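You operate a simulated robot arm through the tools that you are given. There is no shell and no other tool.

You are at the controls of a simulated two-armed robot. One attempt, no reset.

Task
Empty the stopped extractor's steel can into the Dust bin, then start it again.
Fine: can back in the drawer, drawer shut before the start; leave it running. Set down upright: steel can.

The check looks at the end state, three seconds after you hand in, the way a careful person would. Anything else that was tipped, shoved, dropped, spilled or broken makes it a failure.

Robot
Two 6-joint arms with two-finger parallel grippers on one trunk, on a base that drives. Base frame: it is fixed to the floor where the robot stands at the start and does not move with it; the origin is under the middle of the robot, x ahead of it, y to its left, z up. Units: mm, rad, N and s.
The left shoulder is at the start at [80, 216, 1470], the right one opposite. With the tool pointing down near the work surface each hand reaches from about 100 to 640 mm from the robot's upright axis, wherever it stands, measured 20 degrees to its own side. Places, roughly: dust bin [300, -2000, 700]; dust extractor [0, -2300, 700]; dust slide [0, -2100, 700]; extractor drawer [0, -2100, 700]; extractor on button [100, -2000, 900]; steel can [0, -2000, 750]. Payload 3.43 kg a hand.
The TCP of each hand is the grasp point between the finger pads, 30 mm short of the fingertips. In the tool frame z runs along the fingers and y along their closing line. The gripper opens to 94 mm. The fingers are 28 mm wide and 10 mm thick; the gripper's body (50 by 96 mm) begins 55 mm behind the TCP.
Orientation is that of the tool frame in the base frame, as [roll, pitch, yaw] about the fixed x, y, z axes, in that order (R = Rz(yaw) Ry(pitch) Rx(roll)). With the fingers straight down and closing along the base's y, the tool's x points along the base's -x, its y along +y and its z along -z.

Tools
- The arms move only by the tool nudge_tool. It takes "left_plan", "right_plan" or both (then of equal length, played together; a hand with none holds still); each is a list of rows, each a list of 3 entries, a list of its own where there are three numbers: the turn, a rotation vector about the tool's x, y, z in rad, then the shift along the tool's x, y, z in mm, then the finger opening in mm, from 0 to 94. In form: [[[ax, ay, az], [x, y, z], jaw], ...]. A call has 1 to 20 rows; each row shifts and turns the commanded pose from where the row before left it, along the tool's axes as they then stand. A row lasts 0.2 s, in which the tool goes at most 50 mm and 0.15 rad; a call with a longer step from one row to the next is refused whole, and so is a gripper value outside its range. A pose out of reach is approached as far as the arm can. The call stops where the force on the tool passes 40 N (or 10 N more than at its start, if that is more) or the arm is blocked; 0.2 s more then pass. The fingers move at their own pace (about 72 mm/s each) and stop on an object; they squeeze with about 29 N. The grip force told is the motor's: it shows also when the fingers shut on nothing. Time passes only in rows, and 0.2 s behind the last, so rows that do not move let the fingers close. It gives the time, the measured TCP pose, the force on the tool (base axes), the opening and the grip force at its end, in the units of the frame above (readings bear some noise), with the torque about the TCP (base axes, N m) and any sound that the robot's microphone picked up.
- Cameras (640 x 400 px; columns grow to the right, rows downward): "scene" is now at [102.8, -6, 1612.3]; the picture's right is [-0.01, -1.00, 0.00], its down [-0.72, 0.01, -0.69] and it looks along [0.69, -0.01, -0.72] (base axes); focal length 257 px, centre (320, 200). "left" rides on the left gripper at [76, -14, -103] in its tool frame; the picture's right is [0.18, 0.98, 0.00], its down [-0.75, 0.14, -0.64] and it looks along [-0.63, 0.12, 0.77] (tool axes); focal length 243 px, centre (320, 200). "right" rides on the right gripper at [76, 14, -102] in its tool frame; the picture's right is [-0.18, 0.98, 0.00], its down [-0.75, -0.14, -0.64] and it looks along [-0.63, -0.12, 0.77] (tool axes); focal length 243 px, centre (320, 200). There is no depth. A picture from a camera that has moved, and an enlarged one, comes with that camera's place and axes in the base frame and with its lens. The place of the scene camera against the robot may be out by one fixed shift of up to 25 mm in any direction.
- snapshot(camera): a new picture of that camera. No time passes.
- lift_body(by): slides the trunk up (or, below 0, down) by that many mm; the arms and the scene camera ride with it, the base frame stays. It gives what a move gives, with no picture.
- drive_base(legs): drives the robot by 1 to 6 legs, each [ahead, left, turn to the left] in mm, mm and rad, along the robot's own axes; the way and the turn of a leg run together, so that a leg with both is an arc; at most 1500 mm and 3.142 rad a leg. The arms and the cameras ride along, it lands a little off, and it stops where it bumps. It gives what a move gives.
- head_to(pan, tilt): turns the head with the scene camera to pan (to the left, within 1.501 rad either way) and tilt (down, from -0.506 to 1.204), counted from straight ahead of the robot. It gives what a move gives.
- inspect(camera, box): a new picture of the part [left, top, right, bottom] of that camera's present view, enlarged. No time passes.
- finish_job(): hands the job in; it is judged then, once.

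Nothing tells you exact positions but the pictures and the camera data. Unless the task says otherwise, let go and move clear before handing in.

The tools are called after "Call:" as name(argument=value, ...) on one line, values as JSON. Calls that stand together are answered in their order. nudge_tool: Moves the arms, as the interface text tells. Its arguments: {"type":"object","properties":{"left_plan":{"type":"array","items":{"type":"array"}},"right_plan":{"type":"array","items":{"type":"array"}}},"required":[]} The other tools are called the same way: lift_body (by) slides the trunk up or down; drive_base (legs) drives the base; head_to (pan, tilt) turns the head that bears the scene camera; snapshot (camera) takes a picture; inspect (camera, box) takes an enlarged picture of a part of a camera's view; finish_job () hands the job in.

At the start:

```text
time: 0.0
left_tool_pos: [413.4, 204.0, 853.7]
left_tcp_rot: [3.141, -0.002, -3.141]
left_contact_force: [-0.2, -0.2, -0.7]
left_wrist_torque: [0.01, 0.03, 0.01]
left_width: 93.7
left_grasp_force: 0.0
right_tool_pos: [366.6, -130.2, 828.0]
right_tcp_rot: [3.141, 0.0, -3.141]
right_contact_force: [-0.5, 0.0, -0.1]
right_wrist_torque: [0.02, -0.02, -0.01]
right_width: 94.0
right_grasp_force: 0.1
trunk travel left (down, up): [-700.0, 140.0]
robot x, y, heading: [-2.2, -0.4, -0.003]
head pan, tilt: [-0.009, 0.808]
```

scene: 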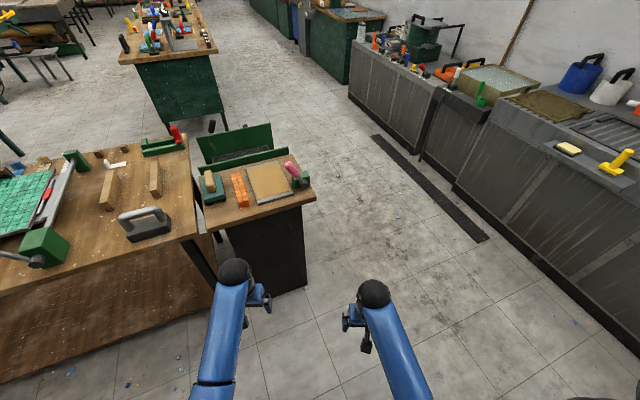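
right: 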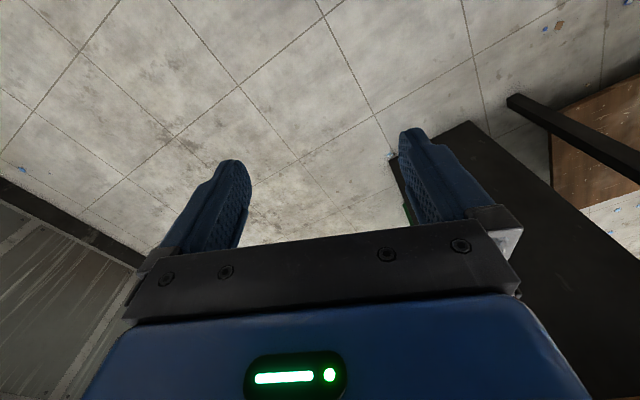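
left: 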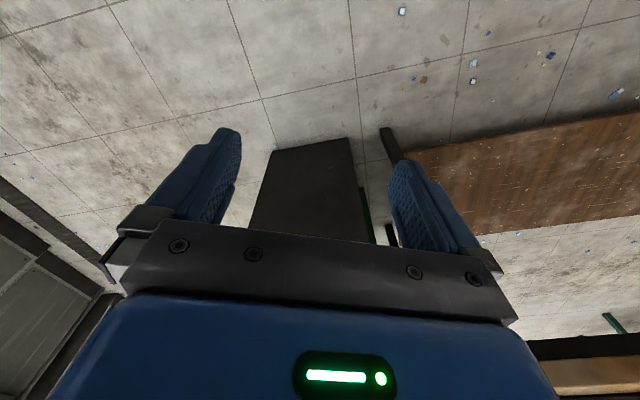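

I see a workshop; the extractor should be to my right (y about -2000 to -2300), out of this view. I'll turn the head right to look.

Call:
head_to(pan=-1.5, tilt=0.5)

Call:
snapshot(camera="scene")

```text
time: 1.6
left_tool_pos: [412.9, 203.5, 854.6]
left_tcp_rot: [3.141, 0.001, 3.141]
left_contact_force: [0.0, 0.2, -0.4]
left_wrist_torque: [-0.02, -0.02, -0.02]
left_width: 94.0
left_grasp_force: 0.1
right_tool_pos: [367.2, -130.3, 826.7]
right_tcp_rot: [-3.141, 0.0, -3.141]
right_contact_force: [0.0, -0.4, -0.1]
right_wrist_torque: [0.02, -0.02, 0.01]
right_width: 94.2
right_grasp_force: 0.0
trunk travel left (down, up): [-700.0, 140.0]
robot x, y, heading: [0.4, -1.0, -0.0]
head pan, tilt: [-1.499, 0.499]
```

```text
taken
camera scene: at [29.1, -96.1, 1638.9], right [-1.0, -0.07, 0.0], down [-0.03, 0.48, -0.88], along [0.06, -0.88, -0.48], focal length 257 px, centre (320, 200)
```

scene: 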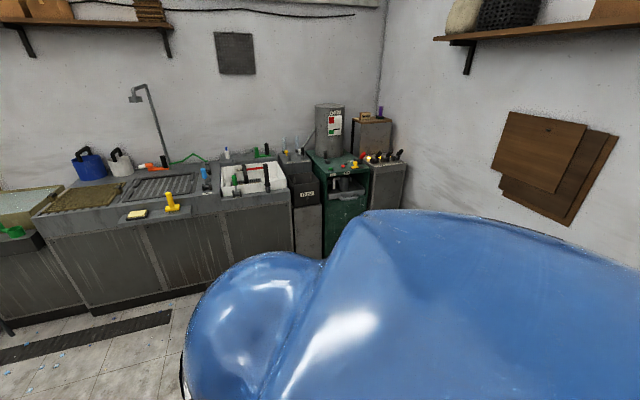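

Call:
inspect(camera="scene", box=[260, 90, 420, 260])

Call:
inspect(camera="scene", box=[180, 120, 340, 220])

```text
2.35 times, centred on (340, 175) of scene
camera zoom: at [29.1, -96.1, 1638.9], right [-1.0, -0.07, 0.0], down [-0.03, 0.48, -0.88], along [0.06, -0.88, -0.48], focal length 604 px, centre (273, 259)
```

zoom: 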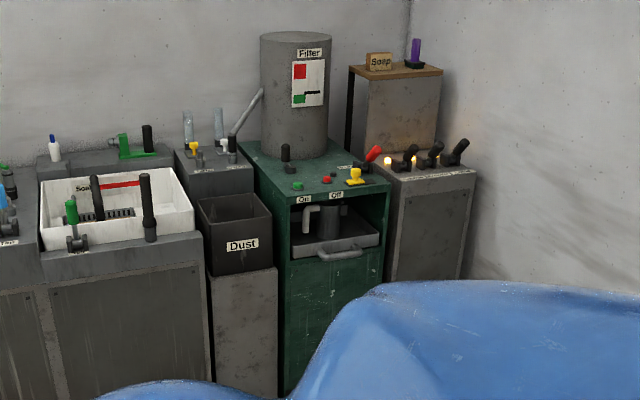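

```text
4.00 times, centred on (260, 170) of scene
camera zoom: at [29.1, -96.1, 1638.9], right [-1.0, -0.07, 0.0], down [-0.03, 0.48, -0.88], along [0.06, -0.88, -0.48], focal length 1026 px, centre (560, 320)
```

zoom: 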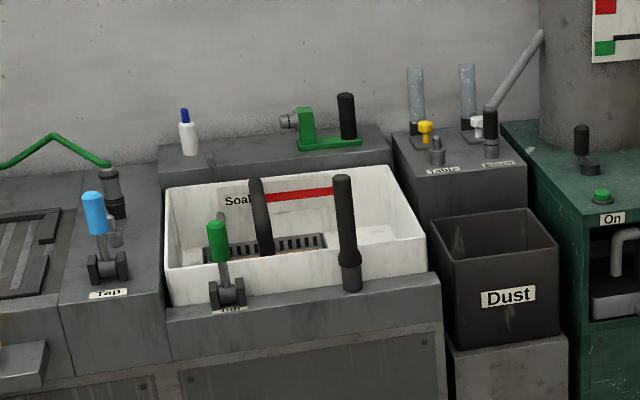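

The green extractor cabinet with a drawer holding the steel can, On/Off buttons, and the black Dust bin to its left are visible in the corner. I'll turn right to face them and drive part of the way.

Call:
drive_base(legs=[[0, 0, -1.571], [900, 0, 0]])

Call:
head_to(pan=0, tilt=0.65)

Call:
snapshot(camera="scene")

```text
time: 10.0
left_tool_pos: [216.0, -1287.1, 853.9]
left_tcp_rot: [-3.14, -0.001, 1.583]
left_contact_force: [0.4, -0.1, 0.5]
left_wrist_torque: [-0.07, -0.02, -0.02]
left_width: 94.1
left_grasp_force: 0.0
right_tool_pos: [-118.0, -1244.5, 826.6]
right_tcp_rot: [-3.141, -0.001, 1.579]
right_contact_force: [0.1, 0.2, 0.6]
right_wrist_torque: [-0.01, 0.0, 0.03]
right_width: 94.0
right_grasp_force: 0.0
trunk travel left (down, up): [-700.0, 140.0]
robot x, y, heading: [10.1, -873.6, -1.564]
head pan, tilt: [-1.499, 0.499]
```

```text
time: 11.6
left_tool_pos: [214.3, -1287.3, 854.6]
left_tcp_rot: [-3.141, 0.0, 1.581]
left_contact_force: [0.8, 0.3, 0.6]
left_wrist_torque: [0.02, 0.01, 0.04]
left_width: 93.7
left_grasp_force: 0.0
right_tool_pos: [-118.7, -1244.1, 827.1]
right_tcp_rot: [3.141, 0.0, 1.579]
right_contact_force: [-0.1, -0.4, -0.1]
right_wrist_torque: [0.01, -0.03, 0.02]
right_width: 94.0
right_grasp_force: 0.0
trunk travel left (down, up): [-700.0, 140.0]
robot x, y, heading: [5.5, -875.1, -1.564]
head pan, tilt: [0.0, 0.649]
```

```text
taken
camera scene: at [1.2, -997.9, 1625.5], right [-1.0, -0.01, 0.0], down [-0.01, 0.6, -0.8], along [0.01, -0.8, -0.6], focal length 257 px, centre (320, 200)
```

scene: 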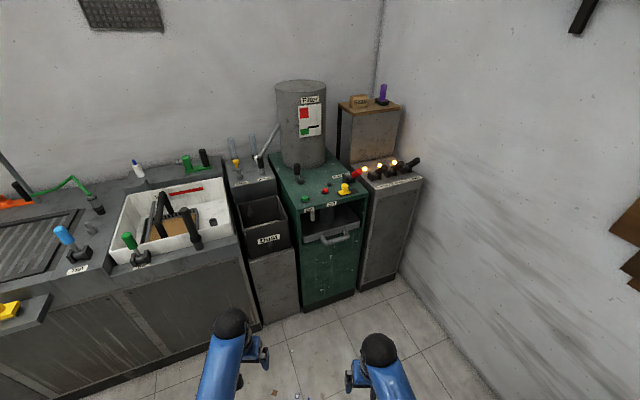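

Call:
inspect(camera="scene", box=[220, 140, 380, 260])

Call:
inspect(camera="scene", box=[280, 80, 440, 200])

```text
3.33 times, centred on (300, 200) of scene
camera zoom: at [1.2, -997.9, 1625.5], right [-1.0, -0.01, 0.0], down [-0.01, 0.6, -0.8], along [0.01, -0.8, -0.6], focal length 855 px, centre (387, 200)
```

zoom: 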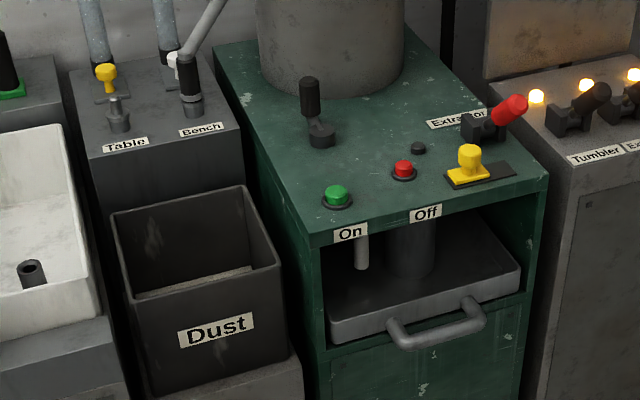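

```text
3.33 times, centred on (360, 140) of scene
camera zoom: at [1.2, -997.9, 1625.5], right [-1.0, -0.01, 0.0], down [-0.01, 0.6, -0.8], along [0.01, -0.8, -0.6], focal length 855 px, centre (187, 400)
```

zoom: 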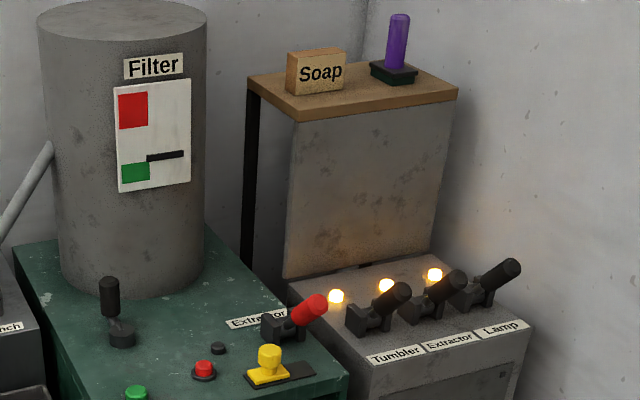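

The cabinet row appears rotated about 20° relative to my heading. I'll turn left to face it squarely and shift a bit right/closer, with the trunk raised for a safer view.

Call:
drive_base(legs=[[0, 0, 0.34], [300, -250, 0]])

Call:
snapshot(camera="scene")

```text
time: 15.2
left_tool_pos: [205.1, -1562.4, 853.7]
left_tcp_rot: [3.142, 0.001, 1.918]
left_contact_force: [-0.3, 0.4, 0.1]
left_wrist_torque: [-0.02, -0.01, 0.02]
left_width: 93.8
left_grasp_force: 0.0
right_tool_pos: [-124.2, -1633.7, 827.0]
right_tcp_rot: [-3.14, -0.001, 1.917]
right_contact_force: [-0.3, 0.3, 0.4]
right_wrist_torque: [0.0, -0.02, 0.01]
right_width: 94.0
right_grasp_force: 0.0
trunk travel left (down, up): [-700.0, 140.0]
robot x, y, heading: [-128.9, -1245.2, -1.223]
head pan, tilt: [0.0, 0.649]
```

```text
taken
camera scene: at [-94.7, -1358.9, 1625.7], right [-0.94, -0.34, 0.0], down [-0.21, 0.57, -0.8], along [0.27, -0.75, -0.6], focal length 257 px, centre (320, 200)
```

scene: 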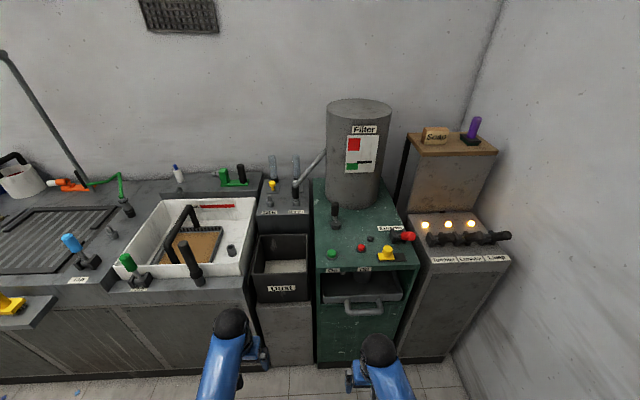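

Now I face the row nearly square. Zooming in on the details of the extractor, panel and bin.

Call:
inspect(camera="scene", box=[305, 195, 425, 275])

Call:
inspect(camera="scene", box=[300, 250, 420, 330])

Call:
inspect(camera="scene", box=[400, 200, 520, 280])

Call:
inspect(camera="scene", box=[240, 150, 360, 310])

Call:
inspect(camera="scene", box=[310, 90, 410, 220])

```text
5.00 times, centred on (365, 235) of scene
camera zoom: at [-94.7, -1358.9, 1625.7], right [-0.94, -0.34, 0.0], down [-0.21, 0.57, -0.8], along [0.27, -0.75, -0.6], focal length 1283 px, centre (95, 25)
```

zoom: 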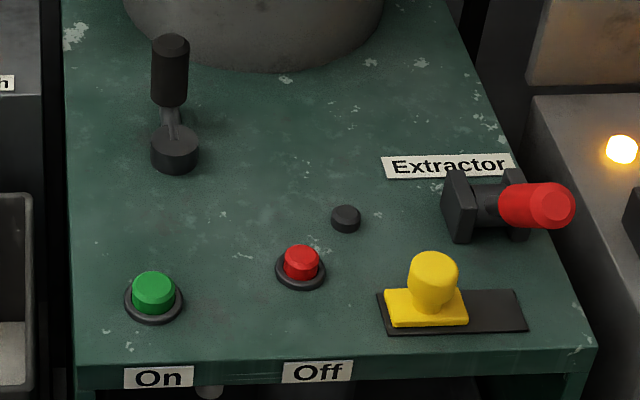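

```text
5.00 times, centred on (360, 290) of scene
camera zoom: at [-94.7, -1358.9, 1625.7], right [-0.94, -0.34, 0.0], down [-0.21, 0.57, -0.8], along [0.27, -0.75, -0.6], focal length 1283 px, centre (120, -250)
```

zoom: 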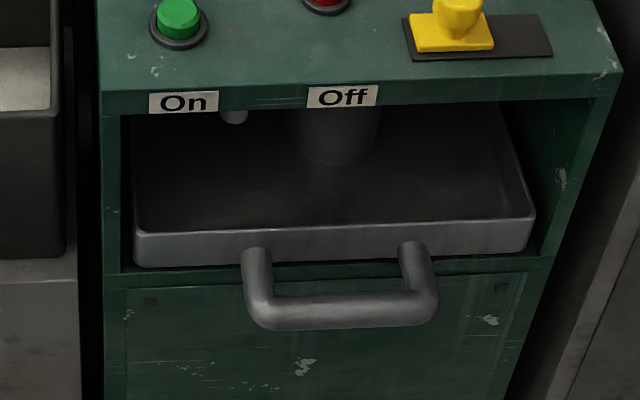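

```text
5.00 times, centred on (460, 240) of scene
camera zoom: at [-94.7, -1358.9, 1625.7], right [-0.94, -0.34, 0.0], down [-0.21, 0.57, -0.8], along [0.27, -0.75, -0.6], focal length 1283 px, centre (-380, 0)
```

zoom: 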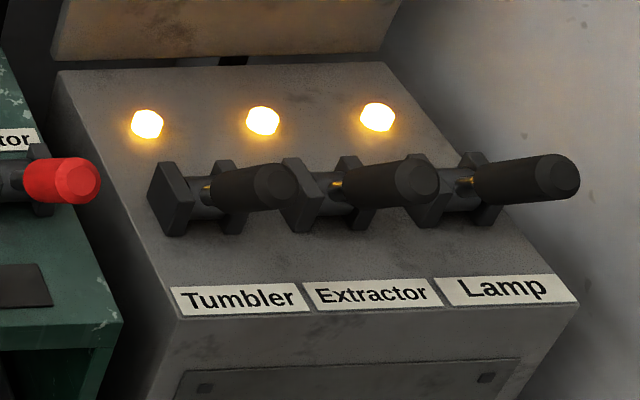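

```text
2.50 times, centred on (300, 230) of scene
camera zoom: at [-94.7, -1358.9, 1625.7], right [-0.94, -0.34, 0.0], down [-0.21, 0.57, -0.8], along [0.27, -0.75, -0.6], focal length 642 px, centre (370, 125)
```

zoom: 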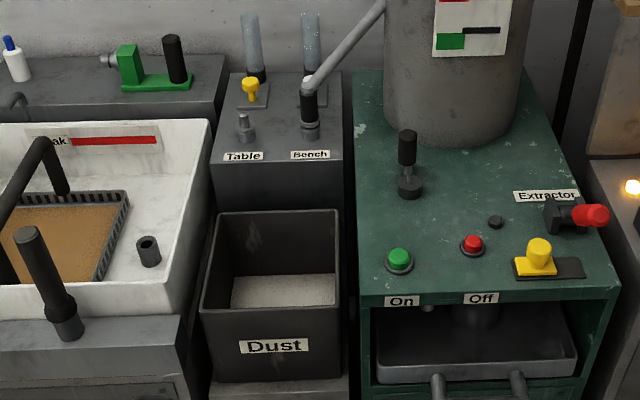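

```text
3.08 times, centred on (360, 155) of scene
camera zoom: at [-94.7, -1358.9, 1625.7], right [-0.94, -0.34, 0.0], down [-0.21, 0.57, -0.8], along [0.27, -0.75, -0.6], focal length 790 px, centre (197, 338)
```

zoom: 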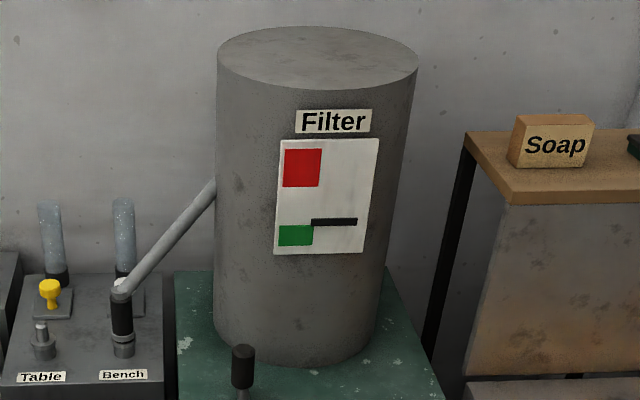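

The extractor has On/Off buttons, a dark lamp, a yellow slide knob and a red isolator lever; the drawer sits under the top with the can inside. I'll square up and lower the trunk to look into the drawer.

Call:
drive_base(legs=[[0, -60, 0.033]])

Call:
lift_body(by=-560)

Call:
head_to(pan=-0.2, tilt=0.3)

Call:
snapshot(camera="scene")

```text
time: 16.1
left_tool_pos: [165.2, -1572.0, 851.3]
left_tcp_rot: [-3.133, 0.001, 1.951]
left_contact_force: [0.3, 0.5, 0.1]
left_wrist_torque: [-0.04, 0.04, -0.03]
left_width: 94.0
left_grasp_force: 0.1
right_tool_pos: [-161.1, -1653.7, 827.3]
right_tcp_rot: [-3.135, 0.0, 1.951]
right_contact_force: [0.7, -0.1, 0.6]
right_wrist_torque: [-0.01, 0.04, 0.01]
right_width: 94.0
right_grasp_force: 0.1
trunk travel left (down, up): [-700.0, 140.0]
robot x, y, heading: [-181.0, -1267.7, -1.188]
head pan, tilt: [0.0, 0.649]
```

```text
refused: -560 is not a number from -400 to 400
```

```text
time: 16.9
left_tool_pos: [159.8, -1574.3, 854.7]
left_tcp_rot: [3.14, -0.001, 1.951]
left_contact_force: [-0.6, -0.5, -0.8]
left_wrist_torque: [0.02, 0.01, -0.02]
left_width: 94.2
left_grasp_force: 0.0
right_tool_pos: [-166.7, -1655.0, 826.6]
right_tcp_rot: [3.14, -0.001, 1.951]
right_contact_force: [-1.2, -0.2, 0.5]
right_wrist_torque: [0.01, 0.01, 0.0]
right_width: 94.2
right_grasp_force: 0.2
trunk travel left (down, up): [-700.0, 140.0]
robot x, y, heading: [-181.6, -1270.0, -1.193]
head pan, tilt: [-0.201, 0.3]
```

```text
taken
camera scene: at [-163.3, -1391.9, 1657.2], right [-0.98, -0.18, 0.0], down [-0.05, 0.29, -0.95], along [0.17, -0.94, -0.3], focal length 257 px, centre (320, 200)
```

scene: 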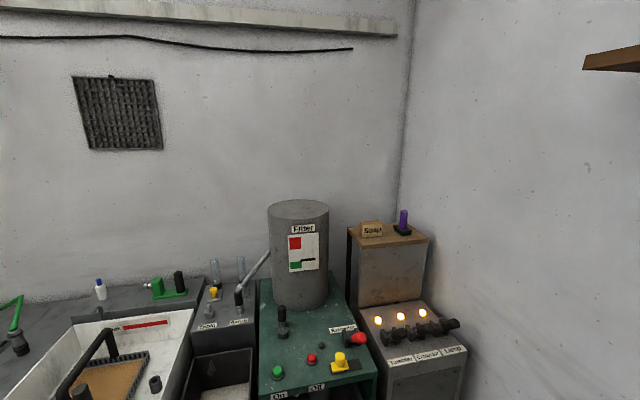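

Call:
lift_body(by=-400)

Call:
lift_body(by=-150)

Call:
snapshot(camera="scene")

```text
time: 20.8
left_tool_pos: [161.2, -1574.4, 453.9]
left_tcp_rot: [-3.141, -0.001, 1.951]
left_contact_force: [1.4, 0.6, -0.7]
left_wrist_torque: [0.03, 0.01, 0.02]
left_width: 94.0
left_grasp_force: 0.1
right_tool_pos: [-164.9, -1655.2, 427.0]
right_tcp_rot: [-3.141, 0.0, 1.953]
right_contact_force: [0.0, 0.4, 1.0]
right_wrist_torque: [0.04, 0.02, 0.01]
right_width: 94.3
right_grasp_force: 0.2
trunk travel left (down, up): [-300.0, 540.0]
robot x, y, heading: [-178.9, -1264.0, -1.19]
head pan, tilt: [-0.201, 0.3]
```

```text
time: 22.5
left_tool_pos: [161.9, -1572.8, 304.3]
left_tcp_rot: [-3.141, 0.0, 1.951]
left_contact_force: [-0.6, -0.1, 0.1]
left_wrist_torque: [0.04, 0.0, -0.04]
left_width: 94.2
left_grasp_force: 0.1
right_tool_pos: [-165.6, -1655.4, 277.3]
right_tcp_rot: [3.141, 0.0, 1.952]
right_contact_force: [0.5, 0.1, 1.0]
right_wrist_torque: [-0.02, -0.01, 0.02]
right_width: 93.8
right_grasp_force: 0.1
trunk travel left (down, up): [-150.0, 690.0]
robot x, y, heading: [-186.4, -1264.8, -1.193]
head pan, tilt: [-0.201, 0.3]
```

```text
taken
camera scene: at [-161.3, -1391.0, 1107.4], right [-0.98, -0.18, 0.0], down [-0.05, 0.29, -0.96], along [0.17, -0.94, -0.3], focal length 257 px, centre (320, 200)
```

scene: 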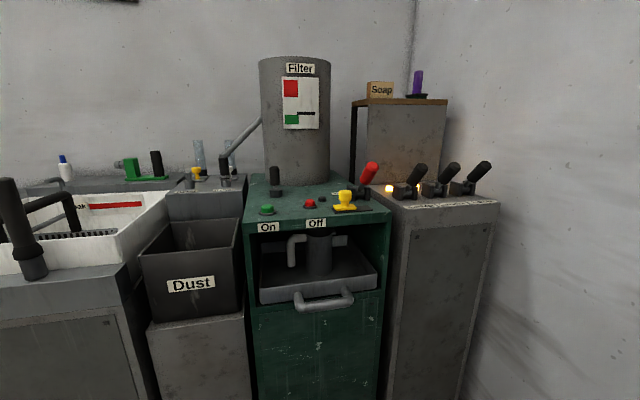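

Call:
inspect(camera="scene", box=[240, 150, 400, 310])

Call:
inspect(camera="scene", box=[250, 210, 350, 310])

Call:
inspect(camera="scene", box=[340, 140, 510, 240])

```text
2.50 times, centred on (320, 230) of scene
camera zoom: at [-161.3, -1391.0, 1107.4], right [-0.98, -0.18, 0.0], down [-0.05, 0.29, -0.96], along [0.17, -0.94, -0.3], focal length 642 px, centre (320, 125)
```

zoom: 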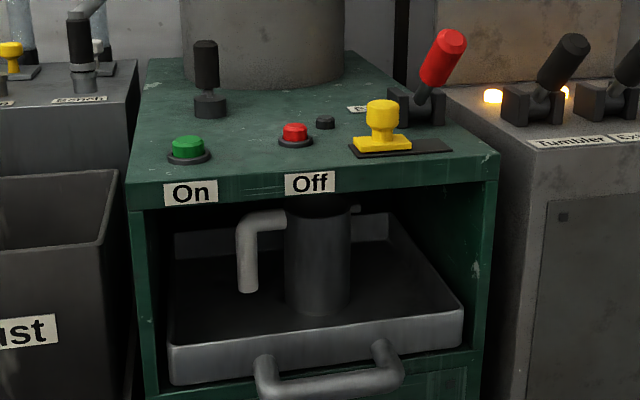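

```text
4.00 times, centred on (300, 260) of scene
camera zoom: at [-161.3, -1391.0, 1107.4], right [-0.98, -0.18, 0.0], down [-0.05, 0.29, -0.96], along [0.17, -0.94, -0.3], focal length 1026 px, centre (400, -40)
```

zoom: 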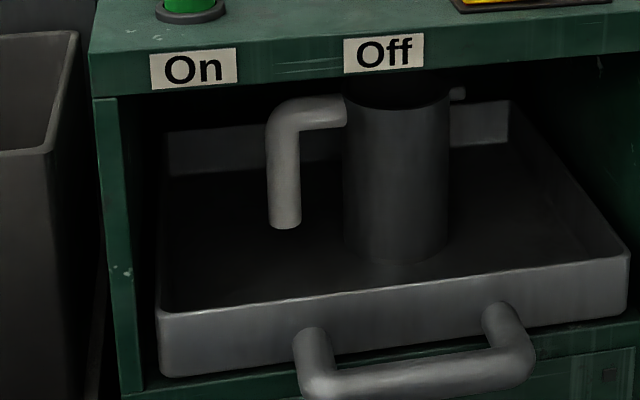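

```text
3.76 times, centred on (425, 190) of scene
camera zoom: at [-161.3, -1391.0, 1107.4], right [-0.98, -0.18, 0.0], down [-0.05, 0.29, -0.96], along [0.17, -0.94, -0.3], focal length 966 px, centre (-75, 238)
```

zoom: 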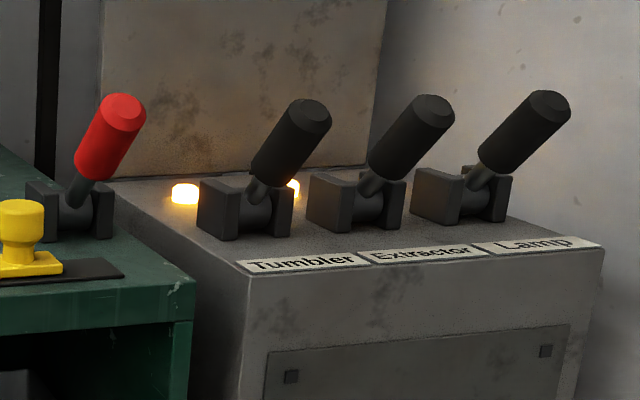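

Layout estimate: cabinet front is about 714 mm ahead of my axis, handle centre ≈146 mm right of it at z≈660, can centre ≈80 mm behind the front, rim z≈800. I'll raise the trunk a bit, move 100 mm nearer and look at it with the right hand camera.

Call:
lift_body(by=150)

Call:
drive_base(legs=[[100, 0, 0]])

Call:
nudge_tool(right_plan=[[[0, 0, 0], [40, 0, -30], 94], [[0, 0, 0], [30, 0, -40], 94], [[0, 0, 0], [0, 0, -50], 94], [[0, 0, 0], [0, 0, -50], 94], [[0, 0, 0], [0, 0, -50], 94], [[0, -0.15, 0], [0, 0, 0], 94], [[0, -0.15, 0], [0, 0, 0], 94], [[0, -0.15, 0], [0, 0, 0], 94], [[0, -0.15, 0], [0, 0, 0], 94]])

Call:
snapshot(camera="right")

Call:
head_to(pan=-0.2, tilt=0.7)

Call:
snapshot(camera="scene")

```text
time: 24.3
left_tool_pos: [161.5, -1574.0, 453.0]
left_tcp_rot: [3.142, -0.001, 1.951]
left_contact_force: [0.7, -1.3, -0.1]
left_wrist_torque: [0.01, -0.02, 0.0]
left_width: 94.0
left_grasp_force: 0.0
right_tool_pos: [-165.5, -1655.1, 427.5]
right_tcp_rot: [3.141, 0.0, 1.952]
right_contact_force: [-0.2, -0.3, 0.1]
right_wrist_torque: [-0.02, 0.02, 0.02]
right_width: 94.2
right_grasp_force: 0.0
trunk travel left (down, up): [-300.0, 540.0]
robot x, y, heading: [-181.4, -1267.1, -1.188]
head pan, tilt: [-0.201, 0.3]
```

```text
time: 25.4
left_tool_pos: [199.1, -1664.1, 453.6]
left_tcp_rot: [-3.14, -0.002, 1.954]
left_contact_force: [-0.3, 1.1, -0.2]
left_wrist_torque: [0.03, 0.02, 0.03]
left_width: 94.1
left_grasp_force: 0.2
right_tool_pos: [-129.1, -1746.2, 426.4]
right_tcp_rot: [3.141, -0.003, 1.953]
right_contact_force: [-0.1, 0.5, 0.1]
right_wrist_torque: [0.01, 0.0, 0.0]
right_width: 94.0
right_grasp_force: 0.0
trunk travel left (down, up): [-300.0, 540.0]
robot x, y, heading: [-142.2, -1358.3, -1.188]
head pan, tilt: [-0.201, 0.3]
```

```text
time: 27.4
left_tool_pos: [198.7, -1664.6, 454.1]
left_tcp_rot: [-3.14, -0.001, 1.953]
left_contact_force: [-0.5, 0.1, -0.4]
left_wrist_torque: [0.02, -0.02, 0.02]
left_width: 94.2
left_grasp_force: 0.2
right_tool_pos: [-163.6, -1671.2, 510.8]
right_tcp_rot: [3.139, 0.602, 1.955]
right_contact_force: [-0.8, 1.5, 0.3]
right_wrist_torque: [0.02, -0.01, -0.01]
right_width: 93.7
right_grasp_force: 0.0
right hand out of reach, approached as far as the arm can: row 3, 4, 5
trunk travel left (down, up): [-300.0, 540.0]
robot x, y, heading: [-145.0, -1356.9, -1.19]
head pan, tilt: [-0.201, 0.3]
```

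```text
taken
camera right: at [-197.0, -1553.5, 552.3], right [0.97, 0.23, 0.11], down [-0.04, -0.29, 0.96], along [0.25, -0.93, -0.27], focal length 243 px, centre (320, 200)
```

right: 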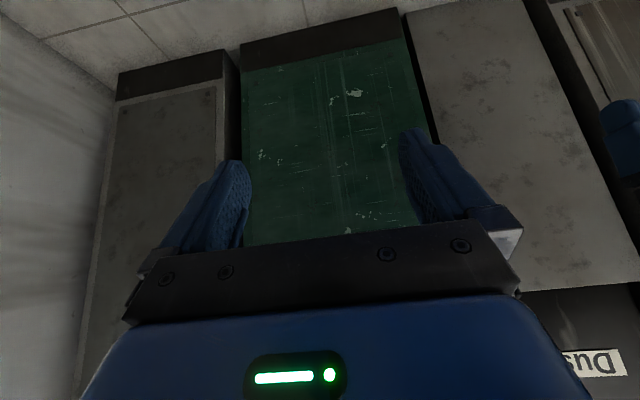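

```text
time: 28.3
left_tool_pos: [197.9, -1664.8, 453.9]
left_tcp_rot: [3.14, 0.001, 1.954]
left_contact_force: [-0.9, 0.1, -0.1]
left_wrist_torque: [0.01, 0.0, -0.04]
left_width: 94.1
left_grasp_force: 0.1
right_tool_pos: [-165.5, -1671.7, 509.7]
right_tcp_rot: [-3.141, 0.598, 1.952]
right_contact_force: [-0.8, 0.4, 0.2]
right_wrist_torque: [-0.02, 0.0, 0.01]
right_width: 93.9
right_grasp_force: 0.0
trunk travel left (down, up): [-300.0, 540.0]
robot x, y, heading: [-145.8, -1360.4, -1.186]
head pan, tilt: [-0.201, 0.7]
```

```text
taken
camera scene: at [-126.2, -1473.9, 1221.2], right [-0.98, -0.18, 0.0], down [-0.12, 0.63, -0.77], along [0.14, -0.75, -0.64], focal length 257 px, centre (320, 200)
```

scene: 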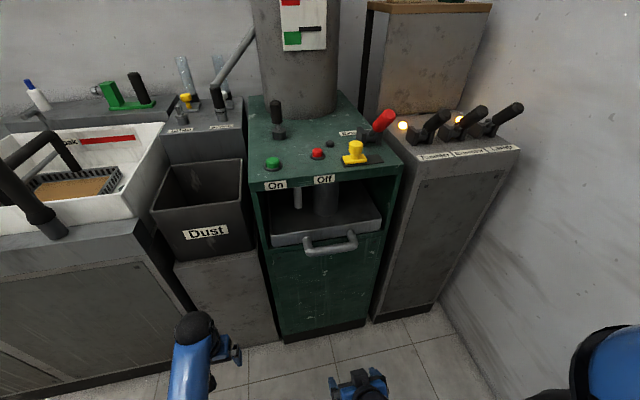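

I can see the hand camera hangs beneath the gripper; the arm needs a higher trunk for drawer height. I'll raise the trunk and take detailed zooms to triangulate the handle, can and bin.

Call:
inspect(camera="scene", box=[240, 140, 400, 270])

Call:
lift_body(by=330)

Call:
snapshot(camera="scene")

Call:
snapshot(camera="right")

```text
3.08 times, centred on (320, 205) of scene
camera zoom: at [-126.2, -1473.9, 1221.2], right [-0.98, -0.18, 0.0], down [-0.12, 0.63, -0.77], along [0.14, -0.75, -0.64], focal length 790 px, centre (320, 185)
```

zoom: 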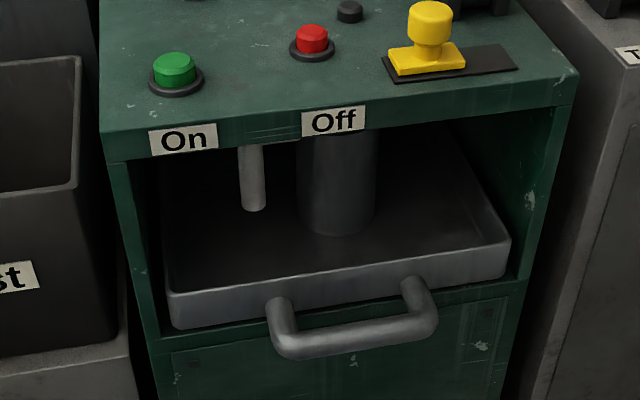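

```text
time: 31.5
left_tool_pos: [197.8, -1663.5, 784.9]
left_tcp_rot: [-3.141, 0.0, 1.953]
left_contact_force: [-1.3, -0.4, 0.7]
left_wrist_torque: [0.04, -0.01, -0.01]
left_width: 94.3
left_grasp_force: 0.1
right_tool_pos: [-165.9, -1672.4, 840.0]
right_tcp_rot: [3.142, 0.598, 1.953]
right_contact_force: [0.2, -0.3, -0.2]
right_wrist_torque: [-0.01, -0.04, 0.02]
right_width: 94.1
right_grasp_force: 0.1
trunk travel left (down, up): [-630.0, 210.0]
robot x, y, heading: [-144.8, -1357.8, -1.19]
head pan, tilt: [-0.201, 0.7]
```

```text
taken
camera scene: at [-126.1, -1473.9, 1551.1], right [-0.98, -0.18, 0.0], down [-0.12, 0.63, -0.76], along [0.14, -0.75, -0.64], focal length 257 px, centre (320, 200)
```

scene: 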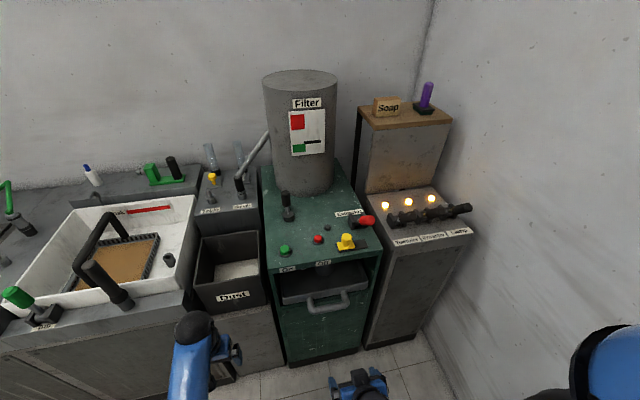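

```text
taken
camera right: at [-196.9, -1553.5, 882.3], right [0.97, 0.23, 0.1], down [-0.03, -0.29, 0.96], along [0.25, -0.93, -0.28], focal length 243 px, centre (320, 200)
```

right: 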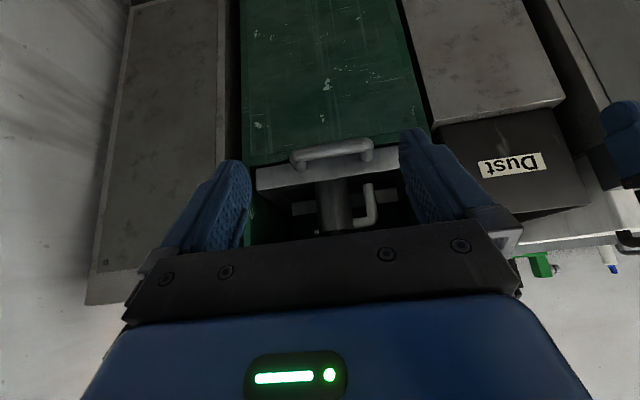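

Call:
inspect(camera="scene", box=[180, 210, 400, 330])

Call:
inspect(camera="right", box=[240, 120, 420, 240])

```text
2.91 times, centred on (290, 270) of scene
camera zoom: at [-126.1, -1473.9, 1551.1], right [-0.98, -0.18, 0.0], down [-0.12, 0.63, -0.76], along [0.14, -0.75, -0.64], focal length 746 px, centre (407, -4)
```

zoom: 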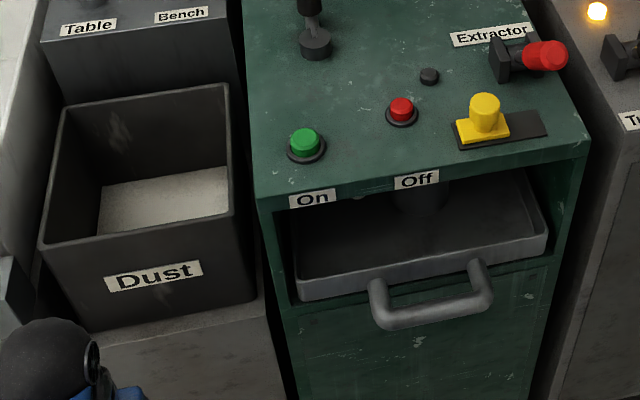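

```text
3.33 times, centred on (330, 180) of right
camera zoom: at [-196.9, -1553.5, 882.3], right [0.97, 0.23, 0.1], down [-0.03, -0.29, 0.96], along [0.25, -0.93, -0.28], focal length 809 px, centre (287, 267)
```

zoom: 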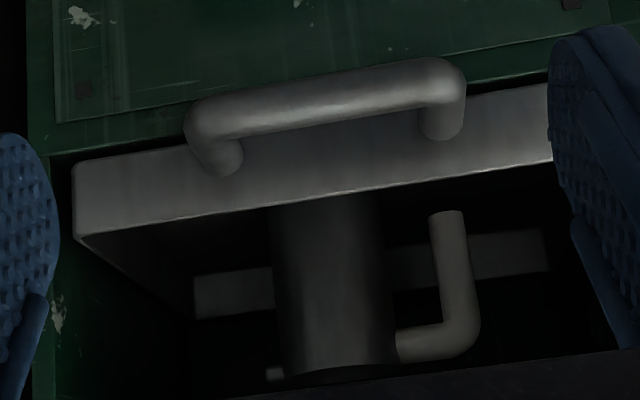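

Triangulating from three views, the handle bar centre is about (-70, -1920, 676), ~65 mm in front of the cabinet face. I'll close the right fingers and hover them above the gap behind the handle bar.

Call:
nudge_tool(right_plan=[[[0, 0.15, 0], [0, 0, 0], 0], [[0, 0.15, 0], [0, 0, 0], 0], [[0, 0.05, 0], [0, 0, 0], 0], [[0, 0, 0], [-38, 0, 24], 0], [[0, 0, 0], [-38, 0, 24], 0], [[0, 0, 0], [-38, 0, 24], 0], [[0, 0, 0], [-38, 0, 24], 0], [[0, 0, 0], [-38, 0, 24], 0]])

Call:
snapshot(camera="scene")

Call:
snapshot(camera="right")

```text
time: 33.3
left_tool_pos: [198.4, -1664.7, 783.2]
left_tcp_rot: [-3.14, -0.004, 1.952]
left_contact_force: [0.5, -0.3, 0.0]
left_wrist_torque: [0.01, -0.02, 0.0]
left_width: 94.0
left_grasp_force: 0.0
right_tool_pos: [-85.3, -1870.4, 769.4]
right_tcp_rot: [-3.141, 0.246, 1.951]
right_contact_force: [0.3, 0.6, -0.4]
right_wrist_torque: [0.01, -0.01, 0.04]
right_width: 0.2
right_grasp_force: 28.7
trunk travel left (down, up): [-630.0, 210.0]
robot x, y, heading: [-147.5, -1356.0, -1.185]
head pan, tilt: [-0.201, 0.7]
```

```text
taken
camera scene: at [-125.0, -1475.9, 1551.0], right [-0.98, -0.18, 0.0], down [-0.12, 0.63, -0.76], along [0.14, -0.75, -0.65], focal length 257 px, centre (320, 200)
```

scene: 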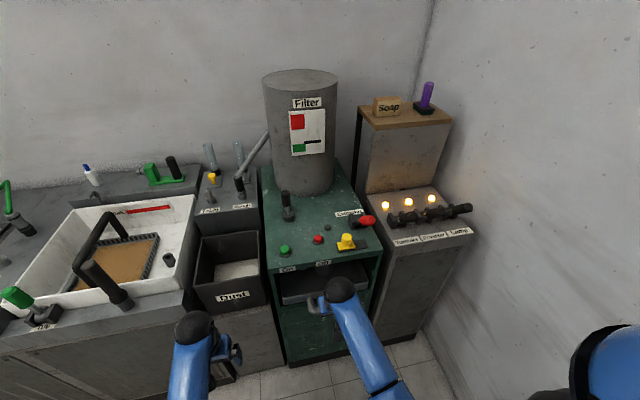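

```text
taken
camera right: at [-108.8, -1773.3, 850.1], right [0.98, 0.2, 0.05], down [0.08, -0.58, 0.81], along [0.19, -0.79, -0.59], focal length 243 px, centre (320, 200)
```

right: 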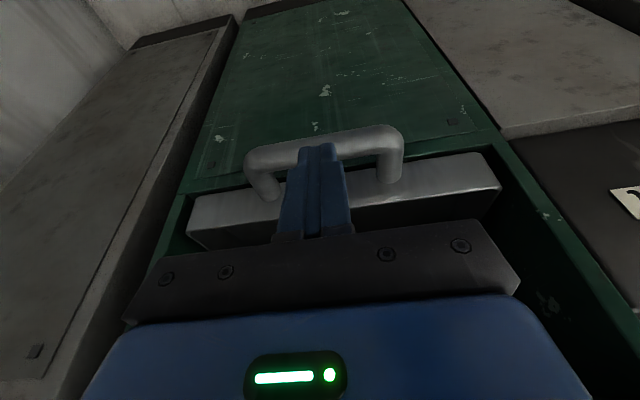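

Call:
nudge_tool(right_plan=[[[0, 0, 0], [-39, -2, 23], 0], [[0, 0, 0], [-39, -2, 23], 0], [[0, 0, 0], [0, 0, 0], 0]])

Call:
snapshot(camera="right")

Call:
inspect(camera="scene", box=[260, 230, 400, 330])

```text
time: 34.1
left_tool_pos: [198.9, -1663.6, 783.4]
left_tcp_rot: [-3.14, 0.001, 1.953]
left_contact_force: [0.6, -0.5, 0.5]
left_wrist_torque: [0.01, 0.01, 0.03]
left_width: 94.0
left_grasp_force: 0.0
right_tool_pos: [-56.7, -1951.2, 746.4]
right_tcp_rot: [3.14, 0.253, 1.953]
right_contact_force: [-0.8, 0.2, 0.5]
right_wrist_torque: [-0.01, -0.04, -0.01]
right_width: 0.0
right_grasp_force: 29.2
trunk travel left (down, up): [-630.0, 210.0]
robot x, y, heading: [-144.8, -1359.4, -1.192]
head pan, tilt: [-0.201, 0.7]
```

```text
taken
camera right: at [-81.2, -1853.6, 827.8], right [0.98, 0.2, 0.05], down [0.08, -0.58, 0.81], along [0.19, -0.79, -0.59], focal length 243 px, centre (320, 200)
```

right: 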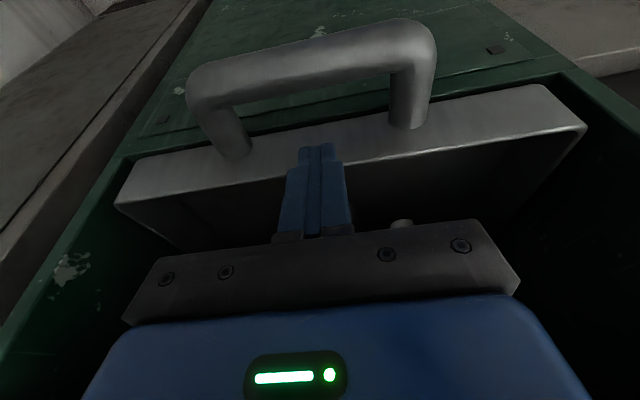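

```text
4.00 times, centred on (330, 280) of scene
camera zoom: at [-127.0, -1472.3, 1551.4], right [-0.98, -0.18, 0.0], down [-0.12, 0.63, -0.77], along [0.14, -0.75, -0.64], focal length 1026 px, centre (280, -120)
```

zoom: 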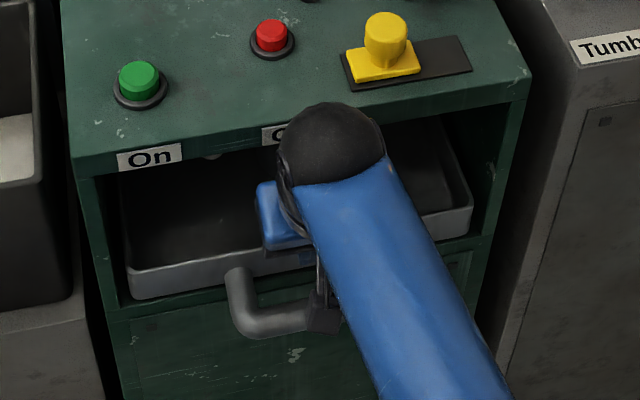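

The fingertips hover just over the gap behind the bar (gap ~46 mm). I'll reduce the tilt slightly and lower the closed fingers into the handle loop.

Call:
nudge_tool(right_plan=[[[0, 0.1, 0], [0, 0, 0], 0], [[0, 0, 0], [3, 0, 16], 0], [[0, 0, 0], [3, 0, 16], 0], [[0, 0, 0], [3, 0, 16], 0], [[0, 0, 0], [3, 0, 16], 0], [[0, 0, 0], [0, 0, 0], 0]])

Call:
snapshot(camera="right")

```text
time: 34.7
left_tool_pos: [197.4, -1663.0, 783.7]
left_tcp_rot: [-3.141, 0.001, 1.952]
left_contact_force: [0.6, -0.5, -0.1]
left_wrist_torque: [0.0, 0.0, 0.02]
left_width: 93.9
left_grasp_force: 0.0
right_tool_pos: [-56.1, -1952.0, 742.0]
right_tcp_rot: [-3.141, 0.155, 1.952]
right_contact_force: [0.2, -0.1, 0.6]
right_wrist_torque: [-0.01, 0.03, -0.02]
right_width: 0.0
right_grasp_force: 29.0
trunk travel left (down, up): [-630.0, 210.0]
robot x, y, heading: [-142.6, -1352.8, -1.194]
head pan, tilt: [-0.201, 0.7]
stopped in row 2 (right hand): the force on the tool passed its limit at 54 N (the readings are from after the stop); the commanded pose is now the measured one
```

```text
taken
camera right: at [-77.9, -1861.6, 833.2], right [0.98, 0.2, 0.03], down [0.11, -0.65, 0.75], along [0.17, -0.73, -0.66], focal length 243 px, centre (320, 200)
```

right: 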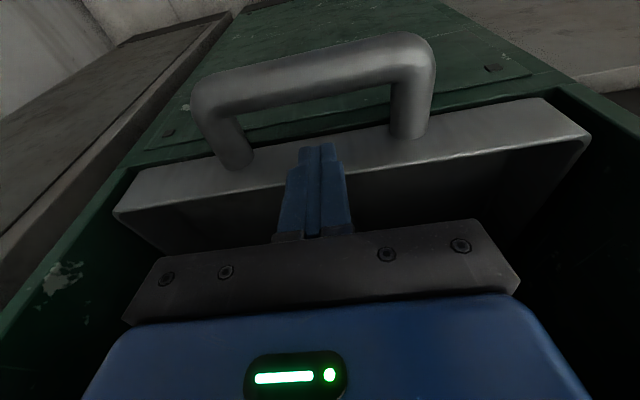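

The fingertips touched the drawer's front edge—the gap behind the bar is narrower (~34 mm). I'll retreat up, roll the gripper 90° and instead grip the bar with the fingers straddling it front-to-back.

Call:
nudge_tool(right_plan=[[[0, 0, 0], [-5, 0, -30], 0], [[0, 0, 0], [34, 0, -5], 0], [[0, 0, -0.143], [0, 0, 0], 44], [[0, 0, -0.143], [0, 0, 0], 44], [[0, 0, -0.143], [0, 0, 0], 44], [[0, 0, -0.143], [0, 0, 0], 44], [[0, 0, -0.143], [0, 0, 0], 44], [[0, 0, -0.143], [0, 0, 0], 44], [[0, 0, -0.143], [0, 0, 0], 44], [[0, 0, -0.143], [0, 0, 0], 44], [[0, 0, -0.143], [0, 0, 0], 44], [[0, 0, -0.143], [0, 0, 0], 44], [[0, 0, -0.141], [0, 0, 0], 44], [[0.1, 0, 0], [0, 0, 0], 44], [[0.1, 0, 0], [0, 0, 0], 44]])

Call:
snapshot(camera="right")

Call:
inspect(camera="scene", box=[260, 230, 400, 330])

```text
time: 37.9
left_tool_pos: [197.1, -1663.8, 782.9]
left_tcp_rot: [3.141, -0.001, 1.954]
left_contact_force: [0.4, -1.2, 0.0]
left_wrist_torque: [0.01, 0.01, 0.0]
left_width: 93.8
left_grasp_force: 0.1
right_tool_pos: [-70.1, -1921.5, 771.0]
right_tcp_rot: [-2.787, -0.001, -2.761]
right_contact_force: [0.7, 0.1, 0.3]
right_wrist_torque: [0.0, 0.02, 0.0]
right_width: 44.0
right_grasp_force: 0.1
trunk travel left (down, up): [-630.0, 210.0]
robot x, y, heading: [-144.8, -1355.3, -1.187]
head pan, tilt: [-0.201, 0.7]
```

```text
taken
camera right: at [-159.4, -1904.0, 864.1], right [-0.17, 0.92, -0.34], down [0.67, 0.36, 0.65], along [0.73, -0.11, -0.68], focal length 243 px, centre (320, 200)
```

right: 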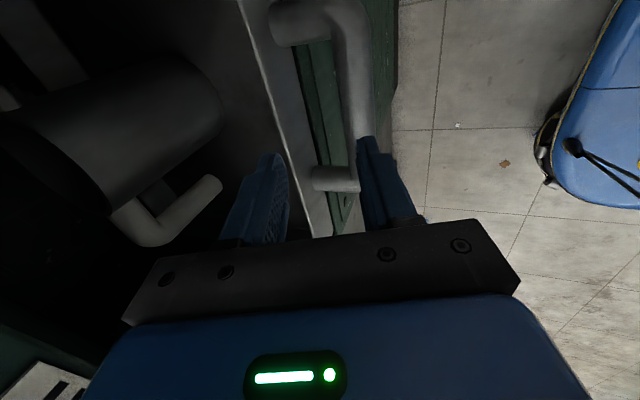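

```text
4.00 times, centred on (330, 280) of scene
camera zoom: at [-126.6, -1473.4, 1551.3], right [-0.98, -0.18, 0.0], down [-0.12, 0.63, -0.77], along [0.14, -0.75, -0.64], focal length 1026 px, centre (280, -120)
```

zoom: 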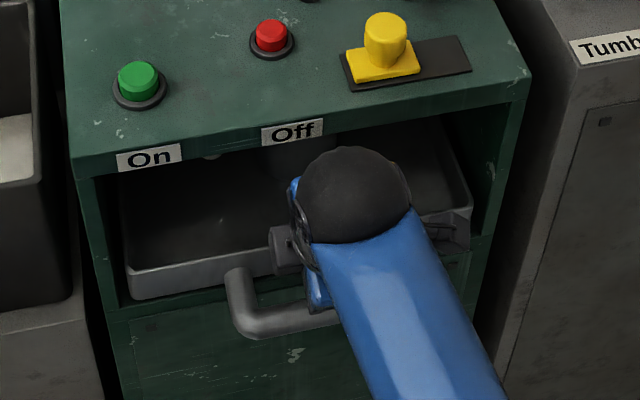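

Call:
nudge_tool(right_plan=[[[0, 0, 0], [0, 33, -12], 38], [[0, 0, 0], [0, 0, 35], 38], [[0, 0, 0], [0, 0, 30], 38], [[0, 0, 0], [0, 0, 0], 38]])

Call:
snapshot(camera="right")

```text
time: 38.9
left_tool_pos: [197.7, -1665.7, 784.2]
left_tcp_rot: [-3.14, 0.002, 1.954]
left_contact_force: [0.3, -0.5, -0.4]
left_wrist_torque: [0.02, 0.02, 0.0]
left_width: 94.1
left_grasp_force: 0.2
right_tool_pos: [-76.2, -1910.7, 712.1]
right_tcp_rot: [-2.785, 0.0, -2.761]
right_contact_force: [-1.1, -0.6, 0.5]
right_wrist_torque: [-0.01, 0.0, 0.01]
right_width: 38.0
right_grasp_force: 0.0
trunk travel left (down, up): [-630.0, 210.0]
robot x, y, heading: [-150.7, -1356.0, -1.193]
head pan, tilt: [-0.201, 0.7]
```

```text
taken
camera right: at [-164.6, -1892.7, 803.1], right [-0.17, 0.92, -0.34], down [0.67, 0.36, 0.65], along [0.73, -0.11, -0.68], focal length 243 px, centre (320, 200)
```

right: 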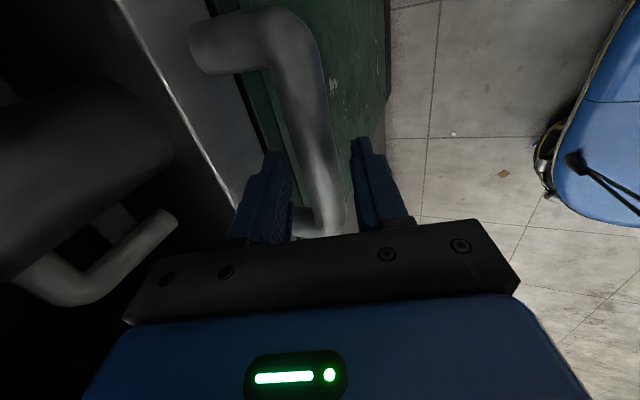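

The bar lies between the two fingers. I'll descend the rest and close.

Call:
nudge_tool(right_plan=[[[0, 0, 0], [0, 0, 20], 38], [[0, 0, 0], [0, 0, 20], 38], [[0, 0, 0], [0, 0, 0], 0], [[0, 0, 0], [0, 0, 0], 0], [[0, 0, 0], [0, 0, 0], 0]])

Call:
snapshot(camera="right")

```text
time: 40.1
left_tool_pos: [198.0, -1664.4, 784.3]
left_tcp_rot: [-3.142, -0.001, 1.952]
left_contact_force: [-0.3, 0.7, -0.4]
left_wrist_torque: [-0.01, 0.02, 0.02]
left_width: 94.0
left_grasp_force: 0.1
right_tool_pos: [-69.2, -1923.3, 674.5]
right_tcp_rot: [-2.788, 0.0, -2.758]
right_contact_force: [-1.0, -2.1, 7.3]
right_wrist_torque: [-0.11, 0.2, 1.08]
right_width: 30.6
right_grasp_force: 44.9
trunk travel left (down, up): [-630.0, 210.0]
robot x, y, heading: [-147.2, -1354.9, -1.188]
head pan, tilt: [-0.201, 0.7]
```

```text
taken
camera right: at [-158.2, -1906.7, 766.1], right [-0.17, 0.92, -0.34], down [0.67, 0.37, 0.65], along [0.73, -0.11, -0.68], focal length 243 px, centre (320, 200)
```

right: 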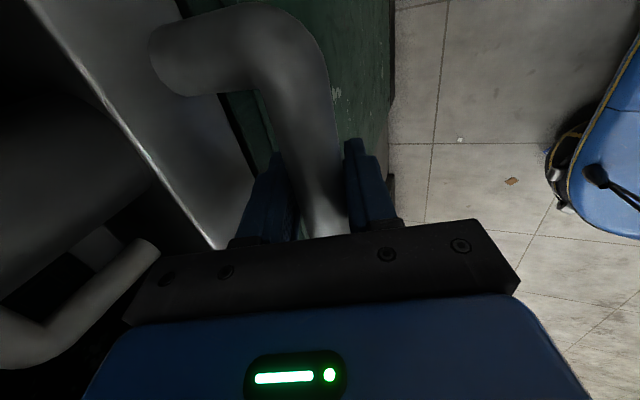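

Gripped the bar. Pull the drawer out gently along the cabinet normal.

Call:
nudge_tool(right_plan=[[[0, 0, 0], [0, 5, -2], 0], [[0, 0, 0], [0, 9.4, -3.4], 0], [[0, 0, 0], [0, 14, -5], 0], [[0, 0, 0], [0, 14, -5], 0], [[0, 0, 0], [0, 14, -5], 0], [[0, 0, 0], [0, 14, -5], 0]])

Call:
snapshot(camera="scene")

```text
time: 41.5
left_tool_pos: [196.6, -1663.6, 785.9]
left_tcp_rot: [3.139, 0.002, 1.951]
left_contact_force: [-0.5, 0.2, 0.1]
left_wrist_torque: [0.01, 0.0, 0.0]
left_width: 93.9
left_grasp_force: 0.1
right_tool_pos: [-97.9, -1854.3, 674.4]
right_tcp_rot: [-2.785, 0.0, -2.762]
right_contact_force: [-17.5, -8.1, 17.9]
right_wrist_torque: [-0.02, 0.05, 1.05]
right_width: 30.3
right_grasp_force: 45.2
trunk travel left (down, up): [-630.0, 210.0]
robot x, y, heading: [-147.2, -1358.6, -1.19]
head pan, tilt: [-0.201, 0.7]
```

```text
taken
camera scene: at [-129.6, -1471.9, 1551.5], right [-0.98, -0.18, 0.0], down [-0.11, 0.63, -0.77], along [0.14, -0.75, -0.64], focal length 257 px, centre (320, 200)
```

scene: 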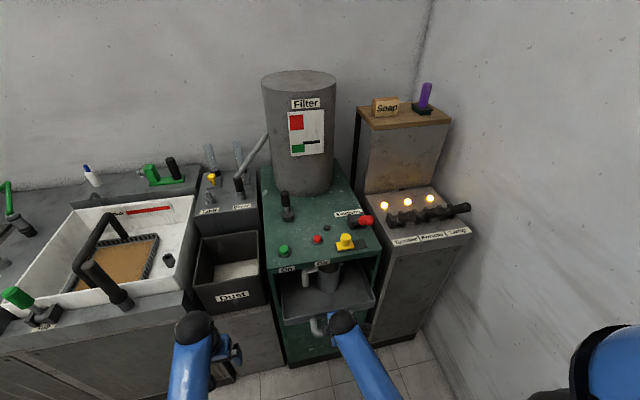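

The drawer slides; side force suggests the true axis is ~0.04 rad further left in heading. I'll turn the tool to match and continue pulling.

Call:
nudge_tool(right_plan=[[[0, -0.014, -0.038], [2, 0, -1], 0], [[0, 0, 0], [0, 14, -5], 0], [[0, 0, 0], [0, 14, -5], 0], [[0, 0, 0], [0, 14, -5], 0], [[0, 0, 0], [0, 14, -5], 0], [[0, 0, 0], [0, 14, -5], 0]])

Call:
snapshot(camera="scene")

```text
time: 42.9
left_tool_pos: [199.5, -1663.0, 783.9]
left_tcp_rot: [-3.14, 0.001, 1.954]
left_contact_force: [0.4, 0.2, 0.2]
left_wrist_torque: [0.01, -0.02, -0.03]
left_width: 93.8
left_grasp_force: 0.0
right_tool_pos: [-126.0, -1783.9, 674.0]
right_tcp_rot: [-2.787, 0.002, -2.717]
right_contact_force: [16.6, 7.4, 5.4]
right_wrist_torque: [0.14, -0.95, -0.76]
right_width: 30.5
right_grasp_force: 45.5
trunk travel left (down, up): [-630.0, 210.0]
robot x, y, heading: [-143.8, -1358.5, -1.193]
head pan, tilt: [-0.201, 0.7]
```

```text
taken
camera scene: at [-123.7, -1471.9, 1551.2], right [-0.98, -0.18, 0.0], down [-0.12, 0.63, -0.77], along [0.14, -0.75, -0.64], focal length 257 px, centre (320, 200)
```

scene: 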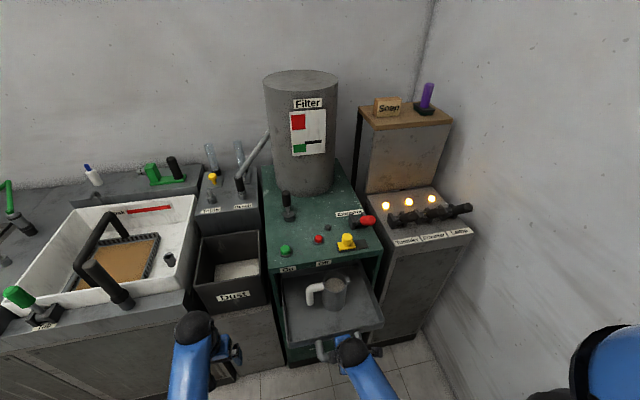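

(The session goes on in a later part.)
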